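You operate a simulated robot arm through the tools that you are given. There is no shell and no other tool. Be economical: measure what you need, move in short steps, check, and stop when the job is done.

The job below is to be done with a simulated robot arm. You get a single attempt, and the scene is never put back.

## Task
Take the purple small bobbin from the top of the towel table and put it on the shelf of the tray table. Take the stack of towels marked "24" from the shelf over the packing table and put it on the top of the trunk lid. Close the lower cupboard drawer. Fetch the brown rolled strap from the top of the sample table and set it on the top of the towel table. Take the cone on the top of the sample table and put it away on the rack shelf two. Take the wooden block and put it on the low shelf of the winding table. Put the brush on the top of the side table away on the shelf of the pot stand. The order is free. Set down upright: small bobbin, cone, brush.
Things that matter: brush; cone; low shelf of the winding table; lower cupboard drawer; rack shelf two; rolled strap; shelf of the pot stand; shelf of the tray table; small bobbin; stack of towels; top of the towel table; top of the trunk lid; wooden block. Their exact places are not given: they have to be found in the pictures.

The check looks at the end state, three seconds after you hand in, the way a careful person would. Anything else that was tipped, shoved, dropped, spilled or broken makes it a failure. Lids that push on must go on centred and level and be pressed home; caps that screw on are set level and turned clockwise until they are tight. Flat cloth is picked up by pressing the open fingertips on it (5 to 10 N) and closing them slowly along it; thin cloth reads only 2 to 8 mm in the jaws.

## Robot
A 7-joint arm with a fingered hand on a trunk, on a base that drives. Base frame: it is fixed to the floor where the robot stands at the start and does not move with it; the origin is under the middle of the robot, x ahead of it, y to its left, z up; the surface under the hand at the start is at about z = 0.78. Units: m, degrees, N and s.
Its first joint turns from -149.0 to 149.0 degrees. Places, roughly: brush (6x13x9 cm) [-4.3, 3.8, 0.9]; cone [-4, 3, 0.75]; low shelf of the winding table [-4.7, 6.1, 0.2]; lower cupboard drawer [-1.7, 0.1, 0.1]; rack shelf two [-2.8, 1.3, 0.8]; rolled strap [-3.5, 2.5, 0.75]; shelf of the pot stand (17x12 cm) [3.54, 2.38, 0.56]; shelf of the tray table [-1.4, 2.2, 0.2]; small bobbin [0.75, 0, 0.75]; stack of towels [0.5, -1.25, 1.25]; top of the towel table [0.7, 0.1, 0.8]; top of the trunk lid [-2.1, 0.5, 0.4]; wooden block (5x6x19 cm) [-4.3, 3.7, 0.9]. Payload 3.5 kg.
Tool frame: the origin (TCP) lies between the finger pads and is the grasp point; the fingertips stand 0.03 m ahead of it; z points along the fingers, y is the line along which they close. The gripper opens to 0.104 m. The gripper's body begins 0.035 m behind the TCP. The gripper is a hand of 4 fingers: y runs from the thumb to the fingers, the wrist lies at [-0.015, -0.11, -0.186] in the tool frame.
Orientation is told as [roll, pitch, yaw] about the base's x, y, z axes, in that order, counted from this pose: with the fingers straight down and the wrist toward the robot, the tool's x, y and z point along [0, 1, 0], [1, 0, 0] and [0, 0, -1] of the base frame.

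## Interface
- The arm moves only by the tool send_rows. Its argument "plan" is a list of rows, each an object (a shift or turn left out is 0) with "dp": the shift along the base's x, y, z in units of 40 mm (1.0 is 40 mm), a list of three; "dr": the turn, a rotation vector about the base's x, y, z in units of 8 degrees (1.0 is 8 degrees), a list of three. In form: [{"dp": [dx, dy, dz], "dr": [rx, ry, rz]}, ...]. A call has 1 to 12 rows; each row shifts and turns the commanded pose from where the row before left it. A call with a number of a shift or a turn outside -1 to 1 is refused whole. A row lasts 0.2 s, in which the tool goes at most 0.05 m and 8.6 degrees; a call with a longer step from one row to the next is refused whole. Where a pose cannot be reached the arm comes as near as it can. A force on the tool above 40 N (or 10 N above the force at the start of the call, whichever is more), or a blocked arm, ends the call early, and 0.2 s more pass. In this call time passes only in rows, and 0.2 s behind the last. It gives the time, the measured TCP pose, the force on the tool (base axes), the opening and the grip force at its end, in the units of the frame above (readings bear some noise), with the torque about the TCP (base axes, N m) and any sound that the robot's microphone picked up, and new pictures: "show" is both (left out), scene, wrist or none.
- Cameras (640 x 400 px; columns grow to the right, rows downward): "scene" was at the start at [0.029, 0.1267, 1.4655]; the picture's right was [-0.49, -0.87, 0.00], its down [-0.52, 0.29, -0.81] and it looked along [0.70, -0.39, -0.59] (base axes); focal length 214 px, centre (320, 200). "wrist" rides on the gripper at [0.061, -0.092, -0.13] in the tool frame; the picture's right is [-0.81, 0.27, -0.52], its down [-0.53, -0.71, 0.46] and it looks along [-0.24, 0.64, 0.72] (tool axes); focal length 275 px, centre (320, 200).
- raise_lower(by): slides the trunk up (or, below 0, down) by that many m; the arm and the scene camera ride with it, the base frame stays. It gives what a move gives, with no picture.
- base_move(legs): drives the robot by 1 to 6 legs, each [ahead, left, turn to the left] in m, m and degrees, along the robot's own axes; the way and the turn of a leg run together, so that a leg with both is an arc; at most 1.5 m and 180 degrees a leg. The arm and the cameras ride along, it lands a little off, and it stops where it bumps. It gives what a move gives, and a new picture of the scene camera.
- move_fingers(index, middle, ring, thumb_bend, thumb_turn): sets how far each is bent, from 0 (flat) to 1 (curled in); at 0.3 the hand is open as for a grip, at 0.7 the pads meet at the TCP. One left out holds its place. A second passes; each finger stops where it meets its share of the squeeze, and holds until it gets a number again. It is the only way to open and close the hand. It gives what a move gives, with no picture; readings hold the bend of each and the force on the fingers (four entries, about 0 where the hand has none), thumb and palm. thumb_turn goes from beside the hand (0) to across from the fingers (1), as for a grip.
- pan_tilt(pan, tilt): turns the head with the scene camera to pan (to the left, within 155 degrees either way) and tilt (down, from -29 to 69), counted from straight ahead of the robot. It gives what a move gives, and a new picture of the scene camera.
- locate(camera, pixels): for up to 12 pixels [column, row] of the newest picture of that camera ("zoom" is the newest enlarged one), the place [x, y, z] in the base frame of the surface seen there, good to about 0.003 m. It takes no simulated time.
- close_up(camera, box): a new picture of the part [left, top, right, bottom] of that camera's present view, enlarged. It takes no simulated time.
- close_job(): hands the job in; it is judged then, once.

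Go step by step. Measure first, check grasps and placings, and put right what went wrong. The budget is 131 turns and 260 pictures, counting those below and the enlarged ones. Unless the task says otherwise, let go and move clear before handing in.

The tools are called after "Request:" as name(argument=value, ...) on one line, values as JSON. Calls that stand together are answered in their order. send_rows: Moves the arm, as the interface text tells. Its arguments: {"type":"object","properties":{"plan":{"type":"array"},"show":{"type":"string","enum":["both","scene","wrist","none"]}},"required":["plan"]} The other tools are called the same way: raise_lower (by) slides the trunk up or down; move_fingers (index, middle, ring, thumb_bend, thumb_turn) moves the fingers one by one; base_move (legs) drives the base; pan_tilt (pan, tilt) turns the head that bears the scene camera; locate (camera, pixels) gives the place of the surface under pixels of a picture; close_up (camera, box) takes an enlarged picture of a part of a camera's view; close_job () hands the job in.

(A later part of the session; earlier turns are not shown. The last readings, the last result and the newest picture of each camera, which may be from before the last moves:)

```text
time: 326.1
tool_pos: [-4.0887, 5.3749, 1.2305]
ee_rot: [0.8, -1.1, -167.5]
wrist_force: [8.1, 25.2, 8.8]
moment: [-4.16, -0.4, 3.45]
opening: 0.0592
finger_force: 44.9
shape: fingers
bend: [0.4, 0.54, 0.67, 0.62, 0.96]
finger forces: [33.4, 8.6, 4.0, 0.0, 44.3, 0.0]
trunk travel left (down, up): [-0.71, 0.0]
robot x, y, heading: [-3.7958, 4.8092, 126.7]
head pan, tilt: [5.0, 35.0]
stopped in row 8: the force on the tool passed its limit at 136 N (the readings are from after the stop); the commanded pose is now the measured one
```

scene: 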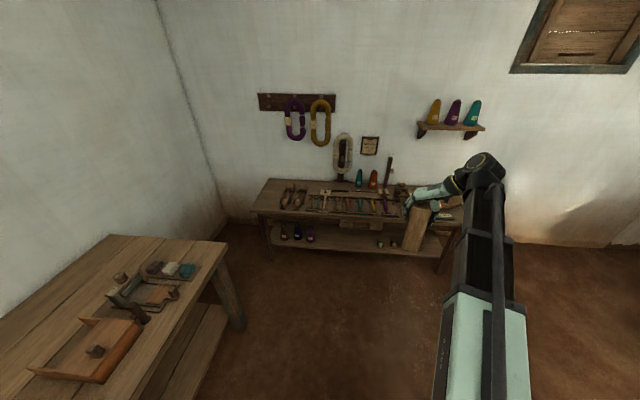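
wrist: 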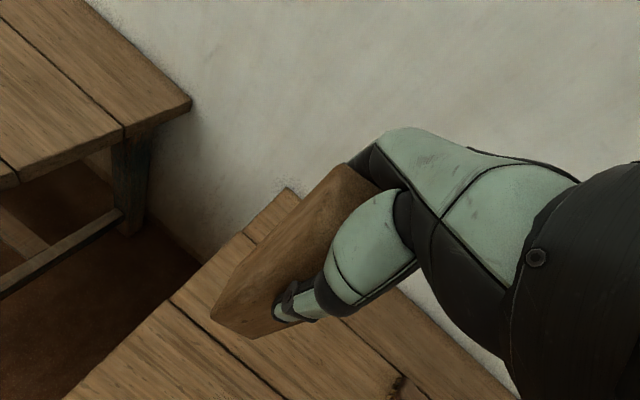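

The arm met itself at that yaw. I turn back to face ahead and instead pitch the fingers forward first, then roll.

Request:
send_rows(plan=[{"dr": [0, 0, -1]}, {"dr": [0, 0, -1]}, {"dr": [0, 0, -1]}, {"dr": [0, 0, -1]}, {"dr": [0, 0, -1]}, {"dr": [0, 0, -1]}, {"dr": [0, 0, -1]}, {"dr": [0, 0, -1]}, {"dr": [0, 0, -0.15]}], show="wrist")

Request:
send_rows(plan=[{"dr": [0.8, 0.6, 0]}, {"dr": [0.8, 0.6, 0]}, {"dr": [0.8, 0.6, 0]}, {"dr": [0.8, 0.6, 0]}, {"dr": [0.8, 0.6, 0]}, {"dr": [0.8, 0.6, 0]}, {"dr": [0.8, 0.6, 0]}, {"dr": [0.8, 0.6, 0]}, {"dr": [0.8, 0.6, 0]}, {"dr": [0.8, 0.6, 0]}, {"dr": [0.8, 0.6, 0]}])

```text
time: 326.4
tool_pos: [-4.0889, 5.3748, 1.2285]
ee_rot: [0.9, -1.0, -167.9]
wrist_force: [-9.7, 10.3, -0.5]
moment: [-1.45, -1.69, 0.66]
opening: 0.0591
finger_force: 45.4
shape: fingers
bend: [0.4, 0.54, 0.67, 0.62, 0.96]
finger forces: [33.4, 8.5, 4.0, 0.0, 44.3, 0.0]
trunk travel left (down, up): [-0.71, 0.0]
robot x, y, heading: [-3.7979, 4.8108, 126.8]
head pan, tilt: [5.0, 35.0]
stopped in row 1: the force on the tool passed its limit at 75 N (the readings are from after the stop); the commanded pose is now the measured one
```

wrist: 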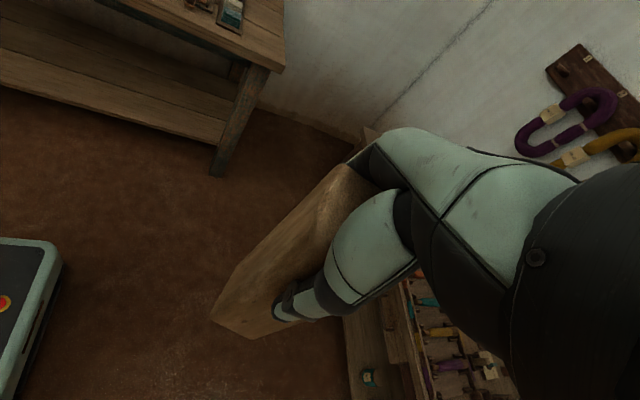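

```text
time: 328.8
tool_pos: [-4.0885, 5.3749, 1.2289]
ee_rot: [-87.5, -24.8, -142.8]
wrist_force: [-0.6, -0.4, -3.3]
moment: [-0.12, -0.04, 0.03]
opening: 0.0587
finger_force: 43.6
shape: fingers
bend: [0.41, 0.55, 0.68, 0.62, 0.95]
finger forces: [32.0, 8.1, 2.8, 0.1, 42.9, 0.1]
trunk travel left (down, up): [-0.71, 0.0]
robot x, y, heading: [-3.798, 4.8132, 127.0]
head pan, tilt: [5.0, 35.0]
```

scene: 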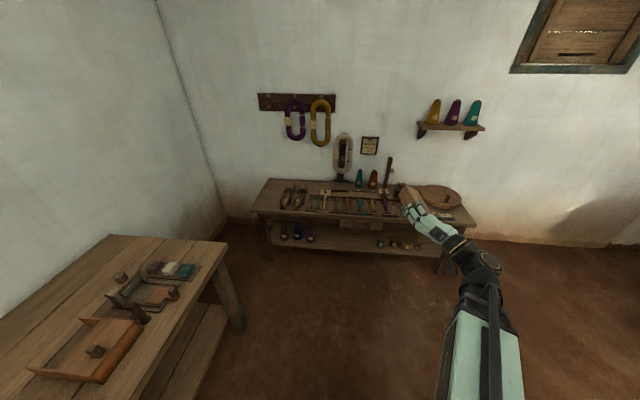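
wrist: 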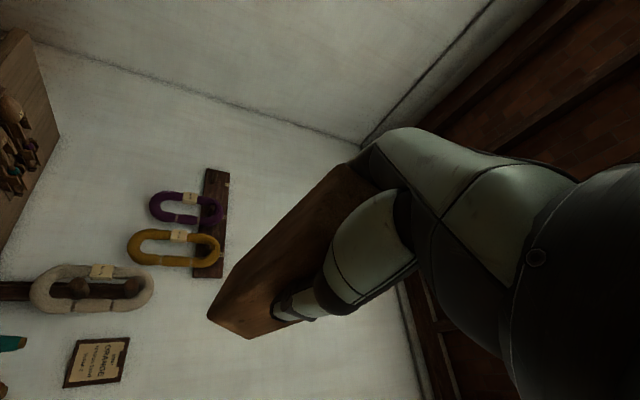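

The pitch worked: fingers now point ahead, with the grip line 25° off horizontal. Roll 25° to level it.

Request:
send_rows(plan=[{"dr": [0.62, -0.82, 0]}, {"dr": [0.62, -0.82, 0]}, {"dr": [0.62, -0.82, 0]}, {"dr": [0.2, 0.15, 0]}], show="both")

Request:
close_up(camera="scene", box=[380, 160, 520, 260])

```text
time: 329.8
tool_pos: [-4.0881, 5.3757, 1.2326]
ee_rot: [-86.9, -0.1, -143.0]
wrist_force: [-0.3, -0.1, -2.9]
moment: [-0.16, -0.09, 0.02]
opening: 0.0587
finger_force: 43.3
shape: fingers
bend: [0.41, 0.55, 0.68, 0.62, 0.95]
finger forces: [32.7, 8.5, 2.7, 0.0, 42.3, 0.0]
trunk travel left (down, up): [-0.71, 0.0]
robot x, y, heading: [-3.8002, 4.8148, 126.9]
head pan, tilt: [5.0, 35.0]
```

scene: 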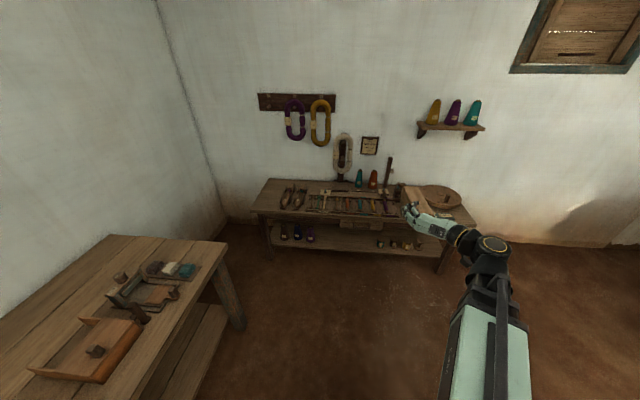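
wrist: 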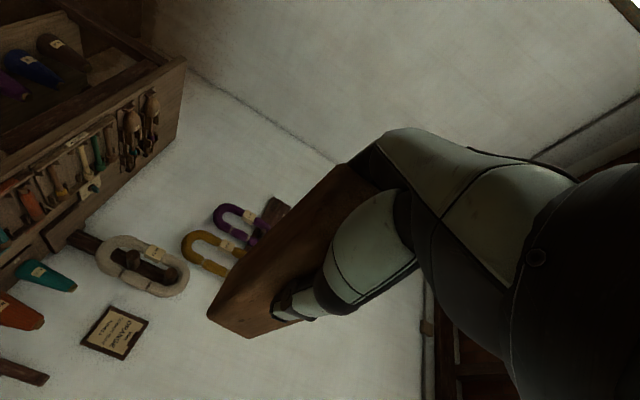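

```text
4.00 times, centred on (450, 210) of scene
```

zoom: 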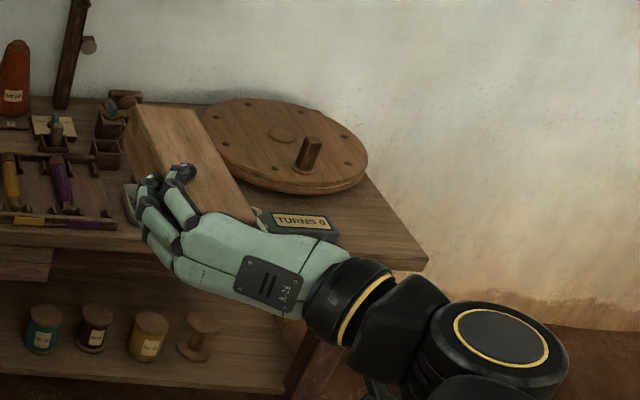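

Level enough (3° to add). Drive closer but keep the block tip outside the table, then lower fully.

Request:
base_move(legs=[[0.5, 0.175, 0]])

Request:
raise_lower(by=-0.4)

Request:
raise_lower(by=-0.31)

Request:
send_rows(plan=[{"dp": [0, 0, -1], "dr": [0.3, 0.22, 0]}, {"dp": [0, 0, -1]}, {"dp": [0, 0, -1]}, {"dp": [0, 0, -1]}, {"dp": [0, 0, -1]}])

```text
time: 332.9
tool_pos: [-4.5262, 5.6794, 1.2321]
ee_rot: [-86.8, -0.1, -143.7]
wrist_force: [-0.5, 0.2, -2.5]
moment: [-0.15, -0.1, 0.0]
opening: 0.0585
finger_force: 43.5
shape: fingers
bend: [0.41, 0.55, 0.68, 0.62, 0.95]
finger forces: [32.8, 8.4, 2.7, 0.0, 42.3, 0.0]
trunk travel left (down, up): [-0.71, 0.0]
robot x, y, heading: [-4.2418, 5.1093, 126.1]
head pan, tilt: [5.0, 35.0]
```

scene: 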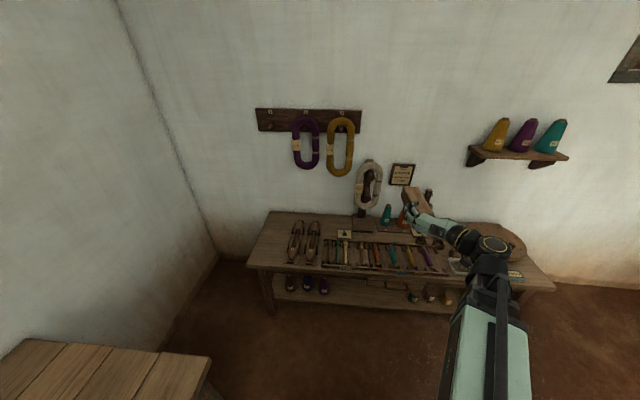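

```text
time: 336.7
tool_pos: [-4.5257, 5.6794, 0.8324]
ee_rot: [-86.9, -0.2, -143.8]
wrist_force: [0.7, 0.1, -3.2]
moment: [-0.14, -0.13, -0.03]
opening: 0.0586
finger_force: 43.5
shape: fingers
bend: [0.41, 0.55, 0.68, 0.62, 0.95]
finger forces: [32.8, 8.5, 2.6, 0.1, 42.4, 0.0]
trunk travel left (down, up): [-0.31, 0.4]
robot x, y, heading: [-4.246, 5.1133, 126.1]
head pan, tilt: [5.0, 35.0]
```

```text
time: 339.8
tool_pos: [-4.5259, 5.6799, 0.5228]
ee_rot: [-86.8, -0.2, -143.8]
wrist_force: [0.4, 0.0, -2.9]
moment: [-0.15, -0.12, -0.02]
opening: 0.0584
finger_force: 43.5
shape: fingers
bend: [0.41, 0.55, 0.69, 0.62, 0.95]
finger forces: [32.8, 8.5, 2.6, 0.0, 42.3, 0.0]
trunk travel left (down, up): [0.0, 0.71]
robot x, y, heading: [-4.2445, 5.1122, 126.0]
head pan, tilt: [5.0, 35.0]
```

```text
time: 341.0
tool_pos: [-4.5331, 5.6716, 0.5035]
ee_rot: [-85.2, -0.5, -143.9]
wrist_force: [0.3, 0.6, -2.8]
moment: [-0.15, -0.07, 0.01]
opening: 0.0585
finger_force: 42.6
shape: fingers
bend: [0.41, 0.55, 0.69, 0.62, 0.95]
finger forces: [32.8, 8.4, 2.7, 0.1, 42.5, 0.0]
out of reach, approached as far as the arm can: row 1, 2, 3, 4, 5
trunk travel left (down, up): [0.0, 0.71]
robot x, y, heading: [-4.2418, 5.1116, 126.0]
head pan, tilt: [5.0, 35.0]
```

scene: 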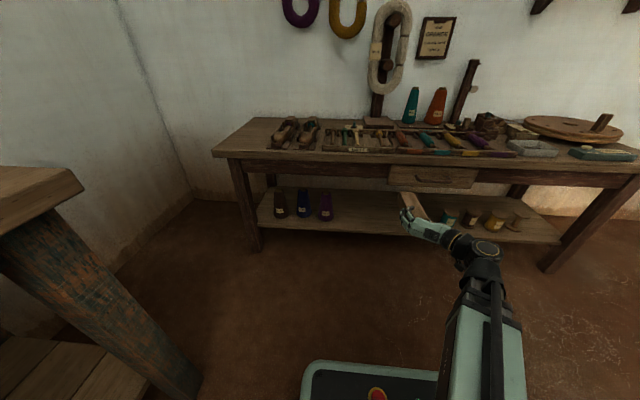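
wrist: 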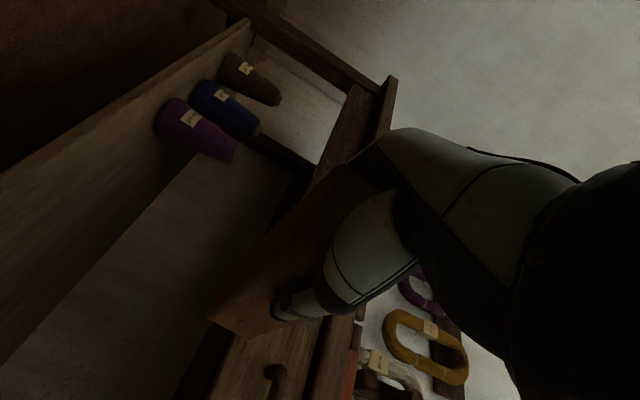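

The wrist is at its inner limit here. Back the base 0.22 m so the arm can extend while lowering.

Request:
base_move(legs=[[-0.22, 0, 0.8]])

Request:
send_rows(plan=[{"dp": [-0.6, 0.8, 0]}, {"dp": [-0.6, 0.8, 0]}, {"dp": [-0.6, 0.8, 0]}, {"dp": [-0.6, 0.8, 0]}, {"dp": [-0.6, 0.8, 0]}], show="scene")

```text
time: 342.7
tool_pos: [-4.4083, 5.4855, 0.5042]
ee_rot: [-85.3, -0.4, -143.0]
wrist_force: [-0.3, -0.9, -2.7]
moment: [-0.1, -0.06, -0.04]
opening: 0.0585
finger_force: 42.9
shape: fingers
bend: [0.41, 0.55, 0.69, 0.62, 0.95]
finger forces: [32.9, 8.4, 2.6, 0.0, 42.5, 0.0]
trunk travel left (down, up): [0.0, 0.71]
robot x, y, heading: [-4.1079, 4.9301, 126.9]
head pan, tilt: [5.0, 35.0]
```

scene: 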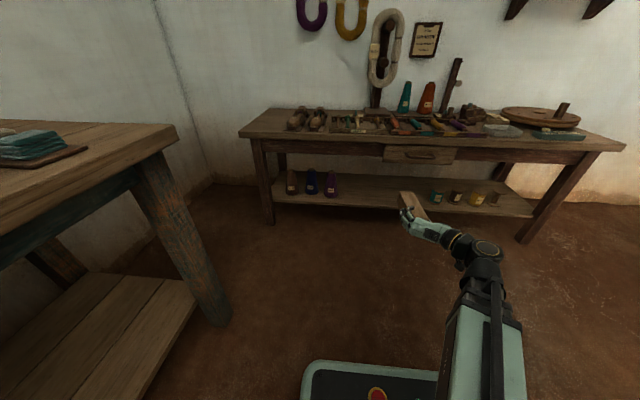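

```text
time: 343.9
tool_pos: [-4.5309, 5.6449, 0.5042]
ee_rot: [-85.4, -0.4, -143.0]
wrist_force: [0.6, -0.2, -2.5]
moment: [-0.15, -0.04, 0.03]
opening: 0.0587
finger_force: 42.9
shape: fingers
bend: [0.41, 0.55, 0.69, 0.62, 0.95]
finger forces: [33.0, 8.4, 2.5, 0.1, 42.3, 0.0]
trunk travel left (down, up): [0.0, 0.71]
robot x, y, heading: [-4.1088, 4.9316, 126.8]
head pan, tilt: [5.0, 35.0]
```

scene: 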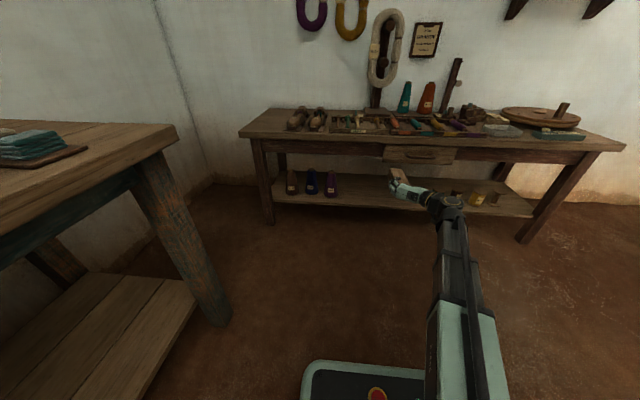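

Now try lowering again.

Request:
send_rows(plan=[{"dp": [0, 0, -1]}, {"dp": [0, 0, -1]}, {"dp": [0, 0, -1]}, {"dp": [0, 0, -1]}, {"dp": [0, 0, -1]}], show="scene")

```text
time: 345.1
tool_pos: [-4.5464, 5.6445, 0.4623]
ee_rot: [-82.5, -0.7, -143.3]
wrist_force: [-0.5, 0.0, -2.4]
moment: [-0.13, -0.12, -0.01]
opening: 0.0587
finger_force: 43.5
shape: fingers
bend: [0.41, 0.55, 0.69, 0.62, 0.95]
finger forces: [33.0, 8.4, 2.5, 0.1, 42.5, 0.0]
out of reach, approached as far as the arm can: row 1, 2, 3, 4, 5
trunk travel left (down, up): [0.0, 0.71]
robot x, y, heading: [-4.1086, 4.9305, 126.8]
head pan, tilt: [5.0, 35.0]
```

scene: 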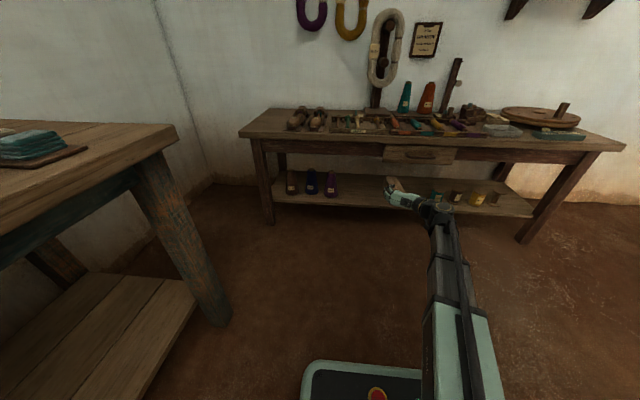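

The wrist pitch is limited when the boom slopes down, so I accept a 16–18° nose-down block and will let it pivot flat in the pinch. Pitch down a bit while lowering.

Request:
send_rows(plan=[{"dp": [0, 0, -0.8], "dr": [-0.3, -0.22, 0]}, {"dp": [0, 0, -0.8], "dr": [-0.3, -0.22, 0]}, {"dp": [0, 0, -0.8], "dr": [-0.3, -0.22, 0]}, {"dp": [0, 0, -0.8], "dr": [-0.3, -0.22, 0]}, {"dp": [0, 0, -0.7], "dr": [-0.1, -0.08, 0]}], show="both")

```text
time: 346.3
tool_pos: [-4.5483, 5.6451, 0.3211]
ee_rot: [-72.3, -0.6, -143.1]
wrist_force: [0.6, -1.0, -2.6]
moment: [-0.13, -0.09, -0.01]
opening: 0.0587
finger_force: 42.7
shape: fingers
bend: [0.41, 0.55, 0.69, 0.62, 0.95]
finger forces: [32.9, 8.4, 2.7, 0.1, 42.3, 0.0]
out of reach, approached as far as the arm can: row 1
trunk travel left (down, up): [0.0, 0.71]
robot x, y, heading: [-4.112, 4.9302, 126.8]
head pan, tilt: [5.0, 35.0]
```

scene: 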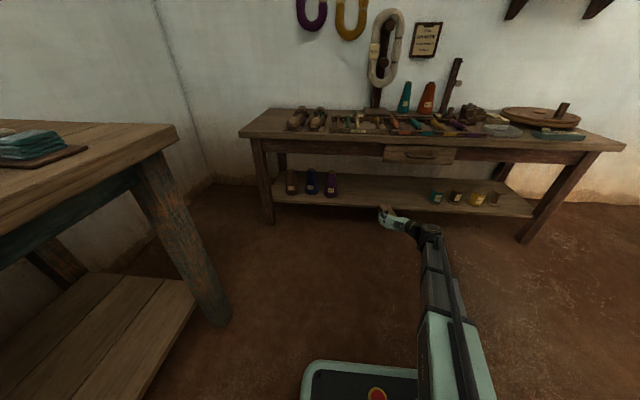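
wrist: 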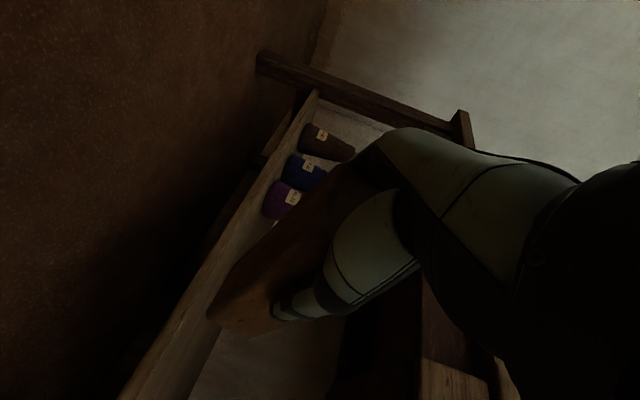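

Nose is ~5 cm above shelf level. Drive ahead 0.2 m so the block enters under the apron.

Request:
base_move(legs=[[0.2, 0, 0]])

Request:
send_rows(plan=[{"dp": [-0.6, 0.8, 0]}, {"dp": [-0.6, 0.8, 0]}, {"dp": [-0.5, 0.67, 0]}])

Request:
close_up(camera="scene", box=[320, 150, 480, 250])

```text
time: 347.9
tool_pos: [-4.6644, 5.8121, 0.3219]
ee_rot: [-72.3, -0.6, -143.6]
wrist_force: [0.4, 0.9, -3.3]
moment: [-0.12, -0.08, 0.02]
opening: 0.0585
finger_force: 43.0
shape: fingers
bend: [0.41, 0.55, 0.69, 0.62, 0.95]
finger forces: [33.0, 8.5, 2.6, 0.0, 42.1, 0.0]
trunk travel left (down, up): [0.0, 0.71]
robot x, y, heading: [-4.2289, 5.0935, 126.3]
head pan, tilt: [5.0, 35.0]
```

scene: 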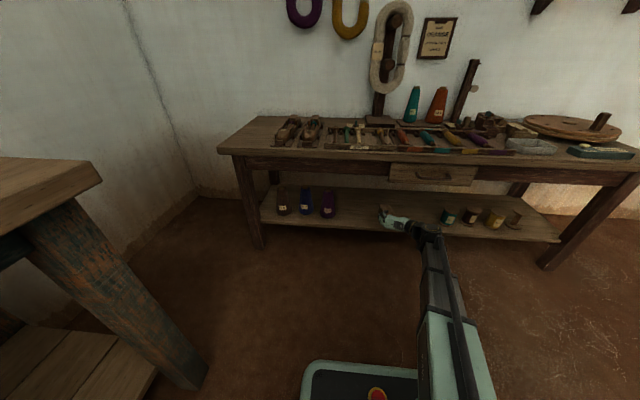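

```text
time: 348.7
tool_pos: [-4.7318, 5.903, 0.3214]
ee_rot: [-72.4, -0.6, -143.6]
wrist_force: [-0.7, -0.4, -2.9]
moment: [-0.11, -0.08, -0.03]
opening: 0.0588
finger_force: 43.5
shape: fingers
bend: [0.41, 0.55, 0.69, 0.62, 0.95]
finger forces: [32.8, 8.4, 2.7, 0.1, 42.0, 0.0]
trunk travel left (down, up): [0.0, 0.71]
robot x, y, heading: [-4.23, 5.0919, 126.2]
head pan, tilt: [5.0, 35.0]
```

scene: 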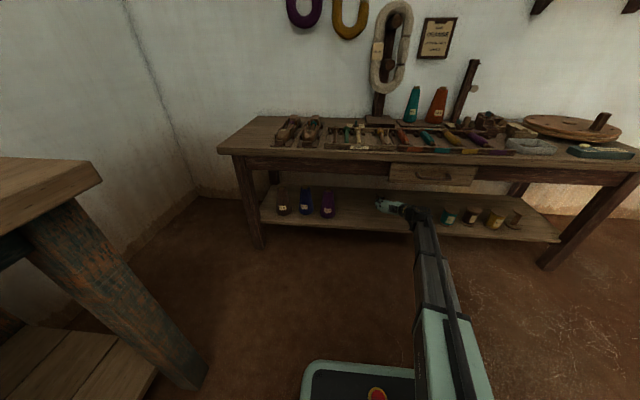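
wrist: 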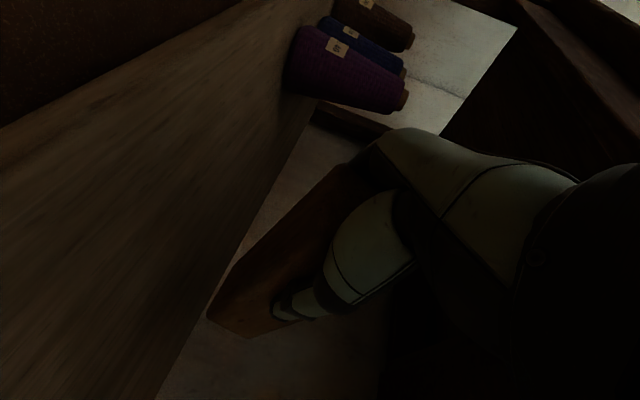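

```text
4.00 times, centred on (400, 200) of scene
```

zoom: 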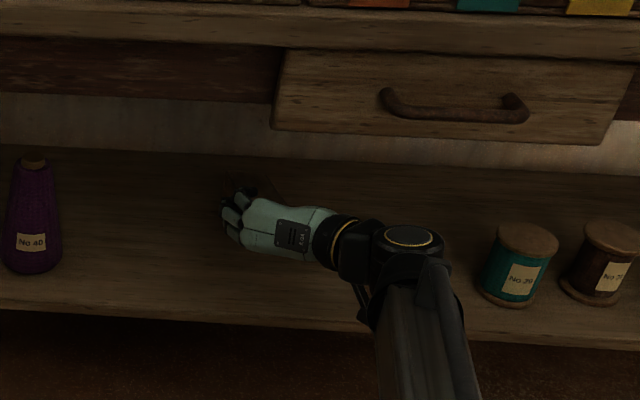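

Over the shelf, well clear of the cone and bobbins. Lower slowly until the nose touches.

Request:
send_rows(plan=[{"dp": [0, 0, -0.4], "dr": [0.2, 0.15, 0]}, {"dp": [0, 0, -0.3], "dr": [0.1, 0.08, 0]}, {"dp": [0, 0, -0.2]}, {"dp": [0, 0, -0.15]}, {"dp": [0, 0, -0.15]}, {"dp": [0, 0, -0.15]}], show="none")

```text
time: 350.1
tool_pos: [-4.7322, 5.9034, 0.3128]
ee_rot: [-73.5, -0.6, -143.5]
wrist_force: [-0.1, -0.5, -3.3]
moment: [-0.13, -0.07, -0.02]
opening: 0.0586
finger_force: 43.2
shape: fingers
bend: [0.41, 0.55, 0.69, 0.62, 0.95]
finger forces: [32.8, 8.4, 2.5, 0.1, 42.1, 0.1]
out of reach, approached as far as the arm can: row 1, 2, 3, 4, 5, 6
trunk travel left (down, up): [0.0, 0.71]
robot x, y, heading: [-4.2251, 5.0936, 126.4]
head pan, tilt: [5.0, 35.0]
```

At the pitch limit; lower with slight nose-down compensation.

Request:
send_rows(plan=[{"dp": [0, 0, -0.1], "dr": [-0.3, -0.22, 0]}, {"dp": [0, 0, -0.25], "dr": [-0.1, -0.08, 0]}, {"dp": [0, 0, -0.25], "dr": [-0.1, -0.08, 0]}, {"dp": [0, 0, -0.2], "dr": [-0.08, -0.06, 0]}, {"dp": [0, 0, -0.2], "dr": [-0.08, -0.06, 0]}], show="wrist")

```text
time: 351.3
tool_pos: [-4.7329, 5.9055, 0.274]
ee_rot: [-68.9, -0.5, -143.6]
wrist_force: [1.9, -3.3, 8.0]
moment: [0.9, 0.5, 0.03]
opening: 0.059
finger_force: 48.0
shape: fingers
bend: [0.41, 0.54, 0.68, 0.61, 0.97]
finger forces: [30.6, 9.9, 13.8, 0.1, 41.6, 0.0]
trunk travel left (down, up): [0.0, 0.71]
robot x, y, heading: [-4.2328, 5.0927, 126.5]
head pan, tilt: [5.0, 35.0]
```

wrist: 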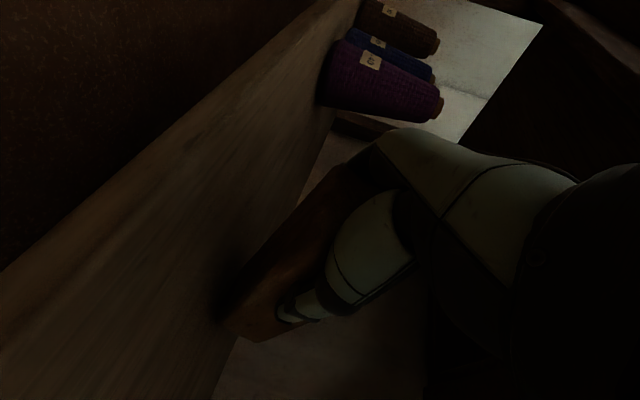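

Nose touches (≈10 N). Continue down so the block pivots flat in the pinch.

Request:
send_rows(plan=[{"dp": [0, 0, -0.15], "dr": [-0.05, -0.04, 0]}, {"dp": [0, 0, -0.15], "dr": [-0.05, -0.04, 0]}, {"dp": [0, 0, -0.15], "dr": [-0.05, -0.04, 0]}, {"dp": [0, 0, -0.15], "dr": [-0.05, -0.04, 0]}, {"dp": [0, 0, -0.15], "dr": [-0.05, -0.04, 0]}], show="wrist")

```text
time: 352.5
tool_pos: [-4.7322, 5.9029, 0.2466]
ee_rot: [-66.3, -0.4, -143.6]
wrist_force: [4.4, -5.6, 26.2]
moment: [2.73, 2.83, 0.05]
opening: 0.058
finger_force: 64.2
shape: fingers
bend: [0.4, 0.54, 0.71, 0.59, 0.95]
finger forces: [29.8, 10.4, 55.0, 0.0, 34.1, 0.0]
trunk travel left (down, up): [0.0, 0.71]
robot x, y, heading: [-4.2288, 5.0932, 126.7]
head pan, tilt: [5.0, 35.0]
```

wrist: 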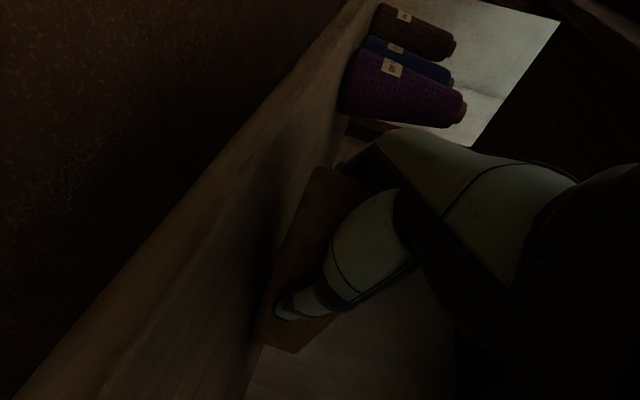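

The block is rotating flat. A little further.

Request:
send_rows(plan=[{"dp": [0, 0, -0.12], "dr": [-0.05, -0.04, 0]}, {"dp": [0, 0, -0.12], "dr": [-0.05, -0.04, 0]}, {"dp": [0, 0, -0.12], "dr": [-0.05, -0.04, 0]}], show="wrist")

```text
time: 353.3
tool_pos: [-4.7326, 5.9056, 0.2338]
ee_rot: [-64.9, -0.4, -143.6]
wrist_force: [4.8, -6.0, 27.5]
moment: [2.34, 2.67, 0.14]
opening: 0.0574
finger_force: 62.2
shape: fingers
bend: [0.41, 0.54, 0.61, 0.58, 0.94]
finger forces: [27.3, 10.0, 55.3, 0.0, 31.4, 0.0]
trunk travel left (down, up): [0.0, 0.71]
robot x, y, heading: [-4.2295, 5.0924, 126.6]
head pan, tilt: [5.0, 35.0]
```

wrist: 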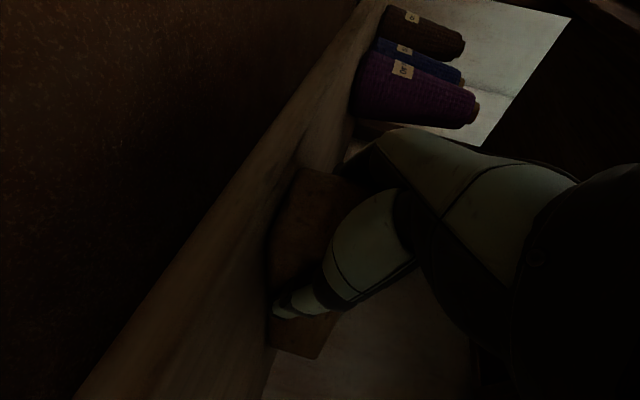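

Nearly flat (TCP 0.234). Release now.

Request:
move_fingers(index=0.3, middle=0.3, ring=0.3, thumb_bend=0.35)

Request:
send_rows(plan=[{"dp": [0.15, -0.2, 0.1]}, {"dp": [0.3, -0.4, 0.1]}, {"dp": [0.6, -0.8, 0.1]}, {"dp": [0.6, -0.8, 0.1]}, {"dp": [0.6, -0.8, 0.1]}, {"dp": [0.6, -0.8, 0]}, {"dp": [0.6, -0.8, 0]}])

Request:
close_up(camera="scene", box=[300, 150, 480, 260])

```text
time: 354.3
tool_pos: [-4.7318, 5.9045, 0.2287]
ee_rot: [-64.6, -0.4, -143.7]
wrist_force: [0.0, 0.2, -0.5]
moment: [0.0, 0.01, 0.01]
opening: 0.0974
finger_force: 0.6
shape: fingers
bend: [0.3, 0.3, 0.3, 0.35, 0.97]
finger forces: [0.7, 0.0, 0.1, 0.0, 0.4, 0.0]
trunk travel left (down, up): [0.0, 0.71]
robot x, y, heading: [-4.2271, 5.0942, 126.5]
head pan, tilt: [5.0, 35.0]
```

```text
time: 355.9
tool_pos: [-4.5914, 5.7207, 0.2509]
ee_rot: [-64.5, -0.3, -143.6]
wrist_force: [0.1, -0.1, 0.6]
moment: [0.03, 0.02, -0.05]
opening: 0.097
finger_force: 0.1
shape: fingers
bend: [0.3, 0.3, 0.3, 0.35, 0.97]
finger forces: [0.0, 0.0, 0.0, 0.1, 0.1, 0.0]
trunk travel left (down, up): [0.0, 0.71]
robot x, y, heading: [-4.2294, 5.0929, 126.2]
head pan, tilt: [5.0, 35.0]
```

scene: 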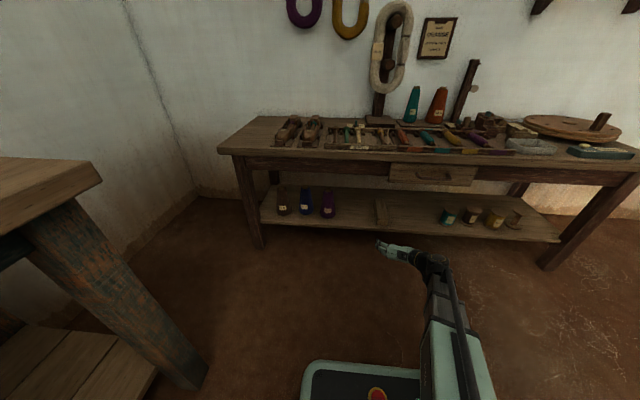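
wrist: 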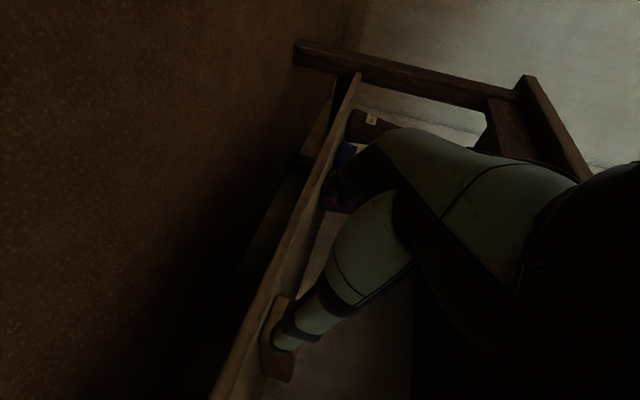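

```text
3.56 times, centred on (390, 205) of scene
```

zoom: 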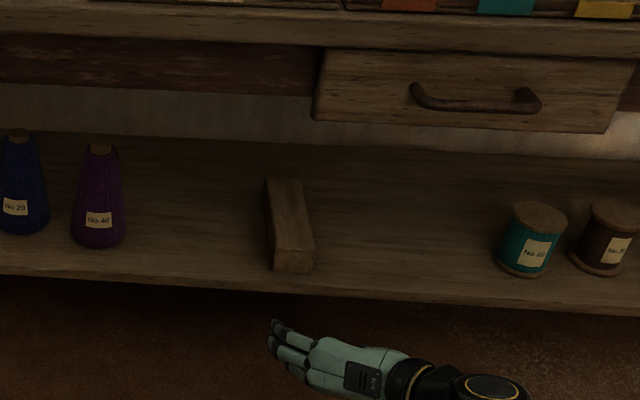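

The block lies flat on the low shelf, clear of everything. Now the brush: back away, raise the trunk, and turn the hand back to vertical.

Request:
base_move(legs=[[-0.35, 0, 0]])

Request:
raise_lower(by=0.4)

Request:
raise_lower(by=0.31)

Request:
send_rows(plan=[{"dp": [0, 0, 1], "dr": [-0.6, 0.8, 0]}, {"dp": [0, 0, 1], "dr": [-0.6, 0.8, 0]}, {"dp": [0, 0, 1], "dr": [-0.6, 0.8, 0]}, {"dp": [0, 0, 1], "dr": [-0.6, 0.8, 0]}, {"dp": [0, 0, 1], "dr": [-0.6, 0.8, 0]}, {"dp": [0, 0, 0.5], "dr": [-0.6, 0.8, 0]}], show="none")

Request:
send_rows(plan=[{"dr": [-0.8, -0.6, 0]}, {"dr": [-0.8, -0.6, 0]}, {"dr": [-0.8, -0.6, 0]}, {"dr": [-0.8, -0.6, 0]}, {"dr": [-0.8, -0.6, 0]}, {"dr": [-0.8, -0.6, 0]}, {"dr": [-0.8, -0.6, 0]}, {"dr": [-0.8, -0.6, 0]}], show="none")

```text
time: 358.2
tool_pos: [-4.385, 5.4416, 0.2518]
ee_rot: [-64.7, -0.3, -143.6]
wrist_force: [-0.2, 0.5, 0.3]
moment: [-0.03, 0.04, -0.04]
opening: 0.0972
finger_force: 0.0
shape: fingers
bend: [0.3, 0.3, 0.3, 0.35, 0.97]
finger forces: [0.0, 0.0, 0.1, 0.1, 0.0, 0.0]
trunk travel left (down, up): [0.0, 0.71]
robot x, y, heading: [-4.0266, 4.8118, 125.9]
head pan, tilt: [5.0, 35.0]
```

scene: 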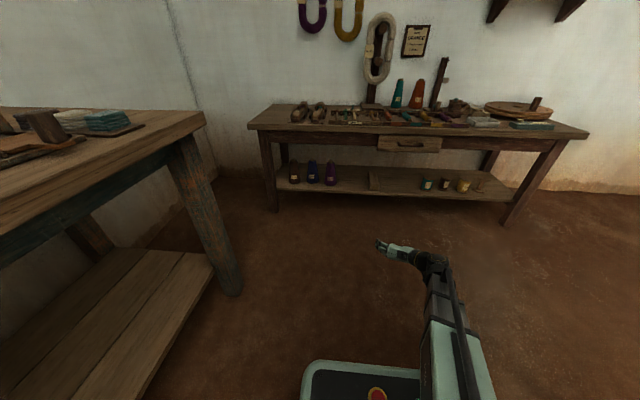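

```text
time: 362.0
tool_pos: [-4.3855, 5.4414, 0.6509]
ee_rot: [-64.7, -0.3, -143.8]
wrist_force: [0.0, -0.1, 0.5]
moment: [0.01, 0.0, 0.05]
opening: 0.0969
finger_force: 0.1
shape: fingers
bend: [0.3, 0.3, 0.3, 0.35, 0.97]
finger forces: [0.1, 0.0, 0.1, 0.0, 0.1, 0.1]
trunk travel left (down, up): [-0.4, 0.31]
robot x, y, heading: [-4.02, 4.8099, 126.1]
head pan, tilt: [5.0, 35.0]
```

```text
time: 365.1
tool_pos: [-4.3855, 5.4422, 0.9603]
ee_rot: [-64.7, -0.3, -143.7]
wrist_force: [0.1, 0.5, 0.8]
moment: [-0.02, 0.02, 0.01]
opening: 0.0966
finger_force: 0.0
shape: fingers
bend: [0.3, 0.3, 0.3, 0.35, 0.97]
finger forces: [0.0, 0.1, 0.0, 0.1, 0.0, 0.1]
trunk travel left (down, up): [-0.71, 0.0]
robot x, y, heading: [-4.0236, 4.814, 126.3]
head pan, tilt: [5.0, 35.0]
```

```text
time: 366.5
tool_pos: [-4.3834, 5.4401, 1.1817]
ee_rot: [-63.9, -48.5, -144.0]
wrist_force: [-0.2, 0.4, 0.3]
moment: [0.01, 0.0, 0.01]
opening: 0.0969
finger_force: 0.0
shape: fingers
bend: [0.3, 0.3, 0.3, 0.35, 0.97]
finger forces: [0.1, 0.0, 0.0, 0.1, 0.0, 0.1]
trunk travel left (down, up): [-0.71, 0.0]
robot x, y, heading: [-4.0242, 4.8106, 126.4]
head pan, tilt: [5.0, 35.0]
```

```text
time: 368.3
tool_pos: [-4.3871, 5.442, 1.1812]
ee_rot: [7.6, -18.3, 171.4]
wrist_force: [0.0, 0.3, -0.7]
moment: [-0.02, -0.02, 0.03]
opening: 0.0967
finger_force: 0.1
shape: fingers
bend: [0.3, 0.3, 0.3, 0.35, 0.97]
finger forces: [0.0, 0.0, 0.0, 0.0, 0.1, 0.0]
trunk travel left (down, up): [-0.71, 0.0]
robot x, y, heading: [-4.0251, 4.8145, 126.1]
head pan, tilt: [5.0, 35.0]
```

Correct the residual 20° tilt to vertical, then drive and turn to face the brush diagonally (heading ≈240°).

Request:
send_rows(plan=[{"dr": [0.205, -0.8, 0]}, {"dr": [0.205, -0.8, 0]}, {"dr": [0.205, -0.8, 0]}], show="none")

Request:
base_move(legs=[[-0.31, 0.06, 0], [0, 0, 114]])

Request:
pan_tilt(pan=0, tilt=48)

```text
time: 369.1
tool_pos: [-4.3858, 5.4428, 1.18]
ee_rot: [-0.2, 0.0, 172.6]
wrist_force: [0.5, 0.2, 0.7]
moment: [0.0, -0.01, -0.04]
opening: 0.0968
finger_force: 0.0
shape: fingers
bend: [0.3, 0.3, 0.3, 0.35, 0.97]
finger forces: [0.0, 0.0, 0.0, 0.0, 0.0, 0.0]
trunk travel left (down, up): [-0.71, 0.0]
robot x, y, heading: [-4.0234, 4.8138, 126.3]
head pan, tilt: [5.0, 35.0]
```

```text
time: 376.0
tool_pos: [-4.2936, 3.9272, 1.1797]
ee_rot: [-0.2, -0.2, -71.5]
wrist_force: [0.6, -1.2, -0.2]
moment: [-0.01, -0.02, 0.0]
opening: 0.0971
finger_force: 0.0
shape: fingers
bend: [0.3, 0.3, 0.3, 0.35, 0.97]
finger forces: [0.1, 0.1, 0.1, 0.1, 0.0, 0.0]
trunk travel left (down, up): [-0.71, 0.0]
robot x, y, heading: [-3.8839, 4.5273, -117.7]
head pan, tilt: [5.0, 35.0]
```

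scene: 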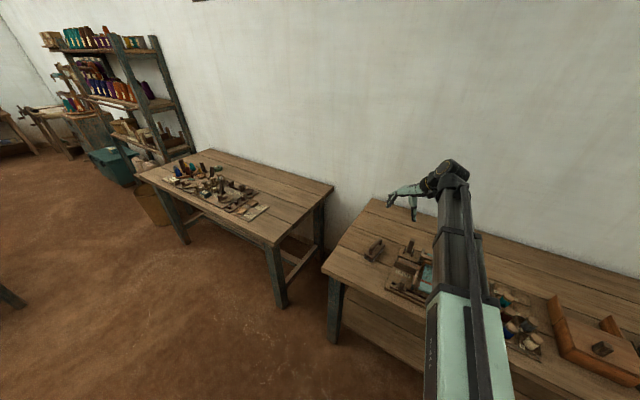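

```text
time: 376.8
tool_pos: [-4.2925, 3.9271, 1.1805]
ee_rot: [-0.2, -0.3, -71.5]
wrist_force: [0.0, 0.2, 0.1]
moment: [-0.02, 0.01, 0.0]
opening: 0.097
finger_force: 0.1
shape: fingers
bend: [0.3, 0.3, 0.3, 0.35, 0.97]
finger forces: [0.0, 0.0, 0.0, 0.0, 0.0, 0.0]
trunk travel left (down, up): [-0.71, 0.0]
robot x, y, heading: [-3.886, 4.5259, -118.0]
head pan, tilt: [0.0, 48.0]
```

scene: 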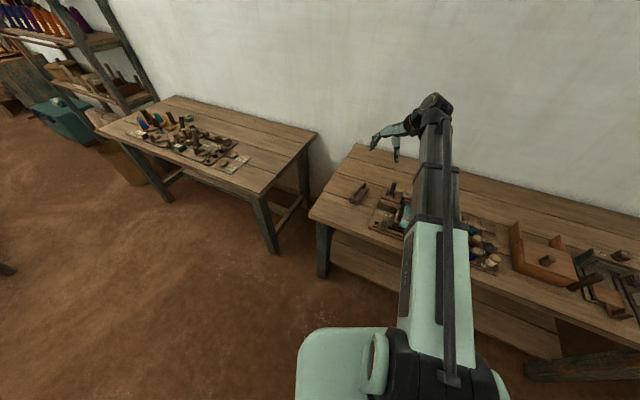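

Yaw is -71.5°, matching the brush (-69.5°). Enlarge the brush at (358,192) and measure its handle.

Request:
close_up(camera="scene", box=[335, 170, 415, 220])

Request:
locate(camera="scene", pixels=[[353, 188], [358, 190], [362, 184], [365, 189], [352, 200], [356, 203], [360, 187], [355, 195]])

```text
8.00 times, centred on (375, 195) of scene
```

zoom: 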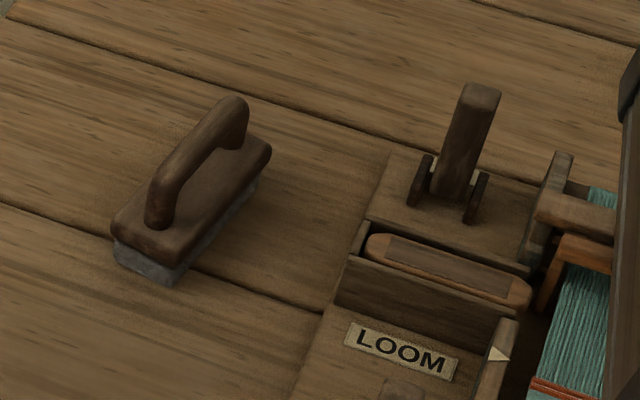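

```text
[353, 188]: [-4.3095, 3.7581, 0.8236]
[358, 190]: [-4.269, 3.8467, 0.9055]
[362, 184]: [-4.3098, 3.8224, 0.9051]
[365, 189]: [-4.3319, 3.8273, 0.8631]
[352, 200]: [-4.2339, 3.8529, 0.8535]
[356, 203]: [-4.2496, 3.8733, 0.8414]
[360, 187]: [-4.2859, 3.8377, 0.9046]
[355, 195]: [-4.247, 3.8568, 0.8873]
```

Request:
locate(camera="zoom", pixels=[[165, 180], [185, 155], [205, 132], [228, 105], [115, 220], [178, 258], [268, 152], [140, 190], [225, 205], [243, 140]])

```text
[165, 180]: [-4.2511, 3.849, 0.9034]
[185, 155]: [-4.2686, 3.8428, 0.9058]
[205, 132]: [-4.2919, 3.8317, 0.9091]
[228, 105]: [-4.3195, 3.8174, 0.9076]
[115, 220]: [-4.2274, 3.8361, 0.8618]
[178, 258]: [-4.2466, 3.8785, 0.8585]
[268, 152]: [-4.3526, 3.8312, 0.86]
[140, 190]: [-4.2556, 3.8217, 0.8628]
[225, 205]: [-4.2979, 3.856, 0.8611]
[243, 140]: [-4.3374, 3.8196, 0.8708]
```

Handle centre (-4.289,3.833), axis ≈24.4°, top 0.908. Partly close the fingers, rotate 6° and hover; also check the height of the neighbouring post.

Request:
locate(camera="zoom", pixels=[[480, 90], [445, 190], [415, 180], [370, 240]])

Request:
move_fingers(index=0.45, middle=0.45, ring=0.45, thumb_bend=0.45)

Request:
send_rows(plan=[{"dp": [0.03, -0.78, -0.5], "dr": [0, 0, 0.25]}, {"dp": [0.03, -0.78, -0.5], "dr": [0, 0, 0.25]}, {"dp": [0.03, -0.78, -0.5], "dr": [0, 0, 0.25]}, {"dp": [0, 0, -1]}, {"dp": [0, 0, -1]}, {"dp": [0, 0, -1]}], show="wrist")

```text
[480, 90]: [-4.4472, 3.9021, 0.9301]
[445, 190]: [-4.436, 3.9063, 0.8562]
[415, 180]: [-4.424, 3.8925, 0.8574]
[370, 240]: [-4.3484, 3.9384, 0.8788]
```

```text
time: 377.8
tool_pos: [-4.2934, 3.9256, 1.1808]
ee_rot: [-0.3, -0.2, -71.4]
wrist_force: [0.1, -0.7, 0.0]
moment: [-0.01, -0.01, 0.03]
opening: 0.0661
finger_force: 0.0
shape: fingers
bend: [0.45, 0.45, 0.45, 0.45, 0.97]
finger forces: [0.1, 0.1, 0.0, 0.1, 0.0, 0.1]
trunk travel left (down, up): [-0.71, 0.0]
robot x, y, heading: [-3.8861, 4.5271, -117.9]
head pan, tilt: [0.0, 48.0]
```

```text
time: 379.2
tool_pos: [-4.2885, 3.8337, 1.0007]
ee_rot: [-0.3, -0.2, -65.4]
wrist_force: [-0.6, 0.7, -0.1]
moment: [-0.02, 0.03, 0.0]
opening: 0.0658
finger_force: 0.0
shape: fingers
bend: [0.45, 0.45, 0.45, 0.45, 0.97]
finger forces: [0.0, 0.0, 0.1, 0.1, 0.0, 0.0]
trunk travel left (down, up): [-0.71, 0.0]
robot x, y, heading: [-3.8853, 4.5273, -117.8]
head pan, tilt: [0.0, 48.0]
```

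wrist: 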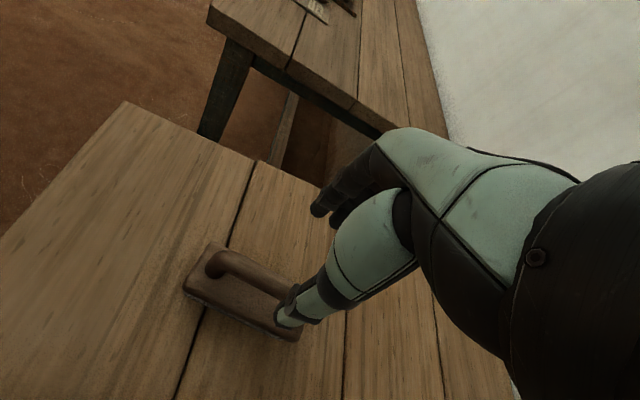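

The handle lies right under the grip point at (262,283). Descend to z≈0.893 and close.

Request:
send_rows(plan=[{"dp": [0, 0, -0.9]}, {"dp": [0, 0, -0.9]}, {"dp": [0, 0, -0.85]}], show="wrist")

Request:
move_fingers(index=0.72, middle=0.72, ring=0.72, thumb_bend=0.72)

Request:
send_rows(plan=[{"dp": [0, 0, 0.6]}, {"dp": [0, 0, 1]}, {"dp": [0, 0, 1]}, {"dp": [0, 0, 1]}, {"dp": [0, 0, 1]}])

```text
time: 380.0
tool_pos: [-4.2909, 3.8345, 0.8936]
ee_rot: [-0.2, -0.1, -65.5]
wrist_force: [-0.3, 0.7, 0.7]
moment: [-0.03, 0.01, -0.01]
opening: 0.0657
finger_force: 0.1
shape: fingers
bend: [0.45, 0.45, 0.45, 0.45, 0.97]
finger forces: [0.0, 0.0, 0.1, 0.1, 0.0, 0.0]
trunk travel left (down, up): [-0.71, 0.0]
robot x, y, heading: [-3.8817, 4.5252, -117.9]
head pan, tilt: [0.0, 48.0]
```

wrist: 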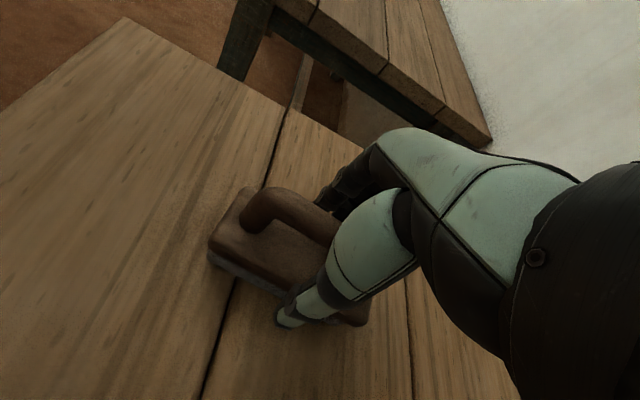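

```text
time: 381.0
tool_pos: [-4.2915, 3.8352, 0.8939]
ee_rot: [-0.3, -0.1, -65.5]
wrist_force: [0.5, -2.1, 6.6]
moment: [0.01, 0.04, 0.02]
opening: 0.0303
finger_force: 17.9
shape: fingers
bend: [0.61, 0.62, 0.72, 0.58, 0.96]
finger forces: [8.1, 11.5, 0.0, 0.1, 16.0, 0.1]
trunk travel left (down, up): [-0.71, 0.0]
robot x, y, heading: [-3.8844, 4.5212, -117.9]
head pan, tilt: [0.0, 48.0]
```

```text
time: 382.2
tool_pos: [-4.2901, 3.8352, 1.0829]
ee_rot: [-0.3, -0.2, -65.4]
wrist_force: [-0.4, -0.2, -1.3]
moment: [-0.02, -0.01, -0.04]
opening: 0.0306
finger_force: 16.7
shape: fingers
bend: [0.61, 0.62, 0.72, 0.57, 0.96]
finger forces: [7.2, 9.1, 0.0, 0.0, 16.4, 0.0]
trunk travel left (down, up): [-0.71, 0.0]
robot x, y, heading: [-3.8881, 4.5254, -118.0]
head pan, tilt: [0.0, 48.0]
```

scene: 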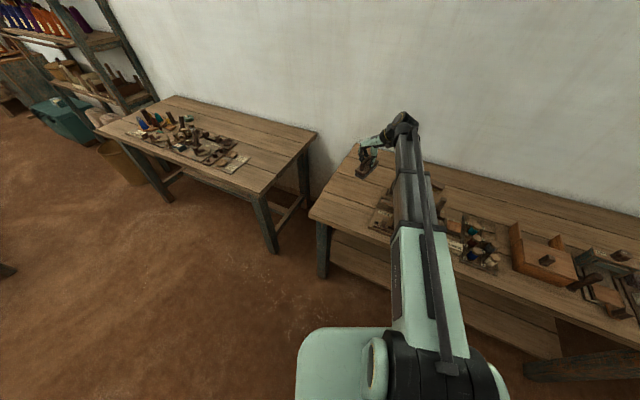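
wrist: 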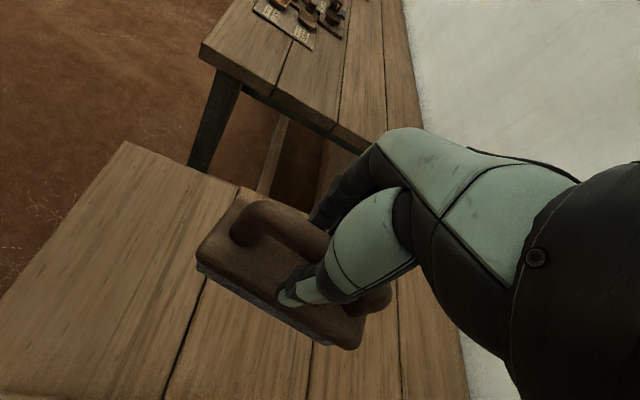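

The brush hangs level in the grip (17 N). Retract, raise, and drive back along the aisle facing ahead.

Request:
send_rows(plan=[{"dp": [0.5, 0.8, 0.6]}, {"dp": [0.5, 0.8, 0.6]}, {"dp": [0.4, 0.7, 0.8]}, {"dp": [0, 0, 1]}], show="none")

Request:
base_move(legs=[[0, 0, 65.0], [1.25, 0, 0], [1.25, 0, 0], [1.25, 0, 0], [1.2, 0, 0]])

Request:
pan_tilt(pan=90, tilt=28)

```text
time: 383.2
tool_pos: [-4.2323, 3.9258, 1.201]
ee_rot: [-0.2, -0.2, -65.5]
wrist_force: [-0.1, -0.2, -1.3]
moment: [0.0, -0.02, -0.01]
opening: 0.0305
finger_force: 16.1
shape: fingers
bend: [0.61, 0.63, 0.72, 0.57, 0.96]
finger forces: [7.4, 8.8, 0.0, 0.1, 16.4, 0.1]
trunk travel left (down, up): [-0.71, 0.0]
robot x, y, heading: [-3.8858, 4.5287, -118.1]
head pan, tilt: [0.0, 48.0]
```

```text
time: 409.7
tool_pos: [-0.5103, 0.0569, 1.1997]
ee_rot: [-0.2, -0.1, -0.1]
wrist_force: [-0.8, 0.2, -0.9]
moment: [-0.03, -0.02, 0.01]
opening: 0.0308
finger_force: 16.0
shape: fingers
bend: [0.61, 0.63, 0.72, 0.57, 0.96]
finger forces: [7.2, 8.2, 0.1, 0.1, 16.2, 0.1]
trunk travel left (down, up): [-0.71, 0.0]
robot x, y, heading: [-0.9129, 0.6217, -52.6]
head pan, tilt: [0.0, 48.0]
```

scene: 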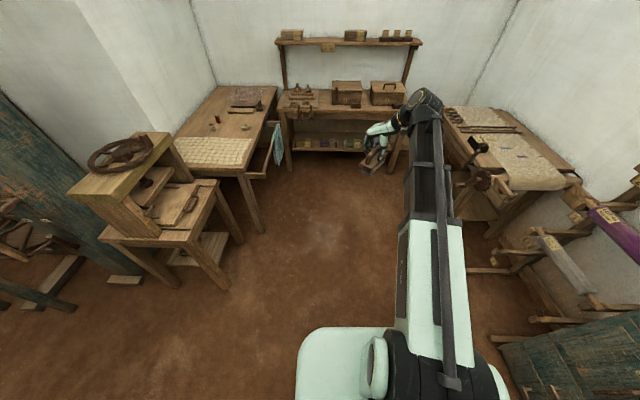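

```text
time: 411.3
tool_pos: [-0.5118, 0.0576, 1.1998]
ee_rot: [-0.2, -0.1, -0.1]
wrist_force: [0.2, -0.7, -1.7]
moment: [0.01, -0.02, 0.0]
opening: 0.0309
finger_force: 16.2
shape: fingers
bend: [0.61, 0.63, 0.72, 0.57, 0.96]
finger forces: [7.3, 8.2, 0.1, 0.1, 16.2, 0.1]
trunk travel left (down, up): [-0.71, 0.0]
robot x, y, heading: [-0.9131, 0.6206, -52.4]
head pan, tilt: [90.0, 28.0]
```

scene: 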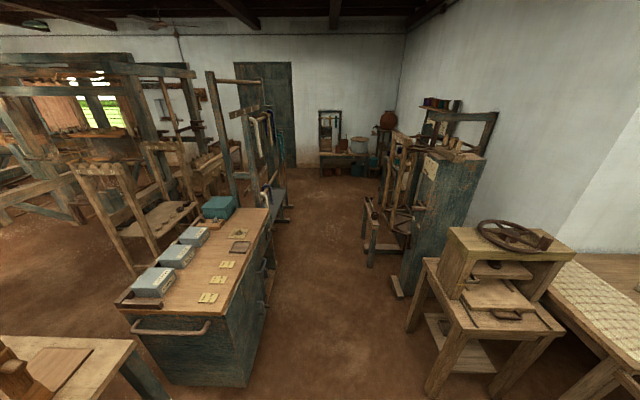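

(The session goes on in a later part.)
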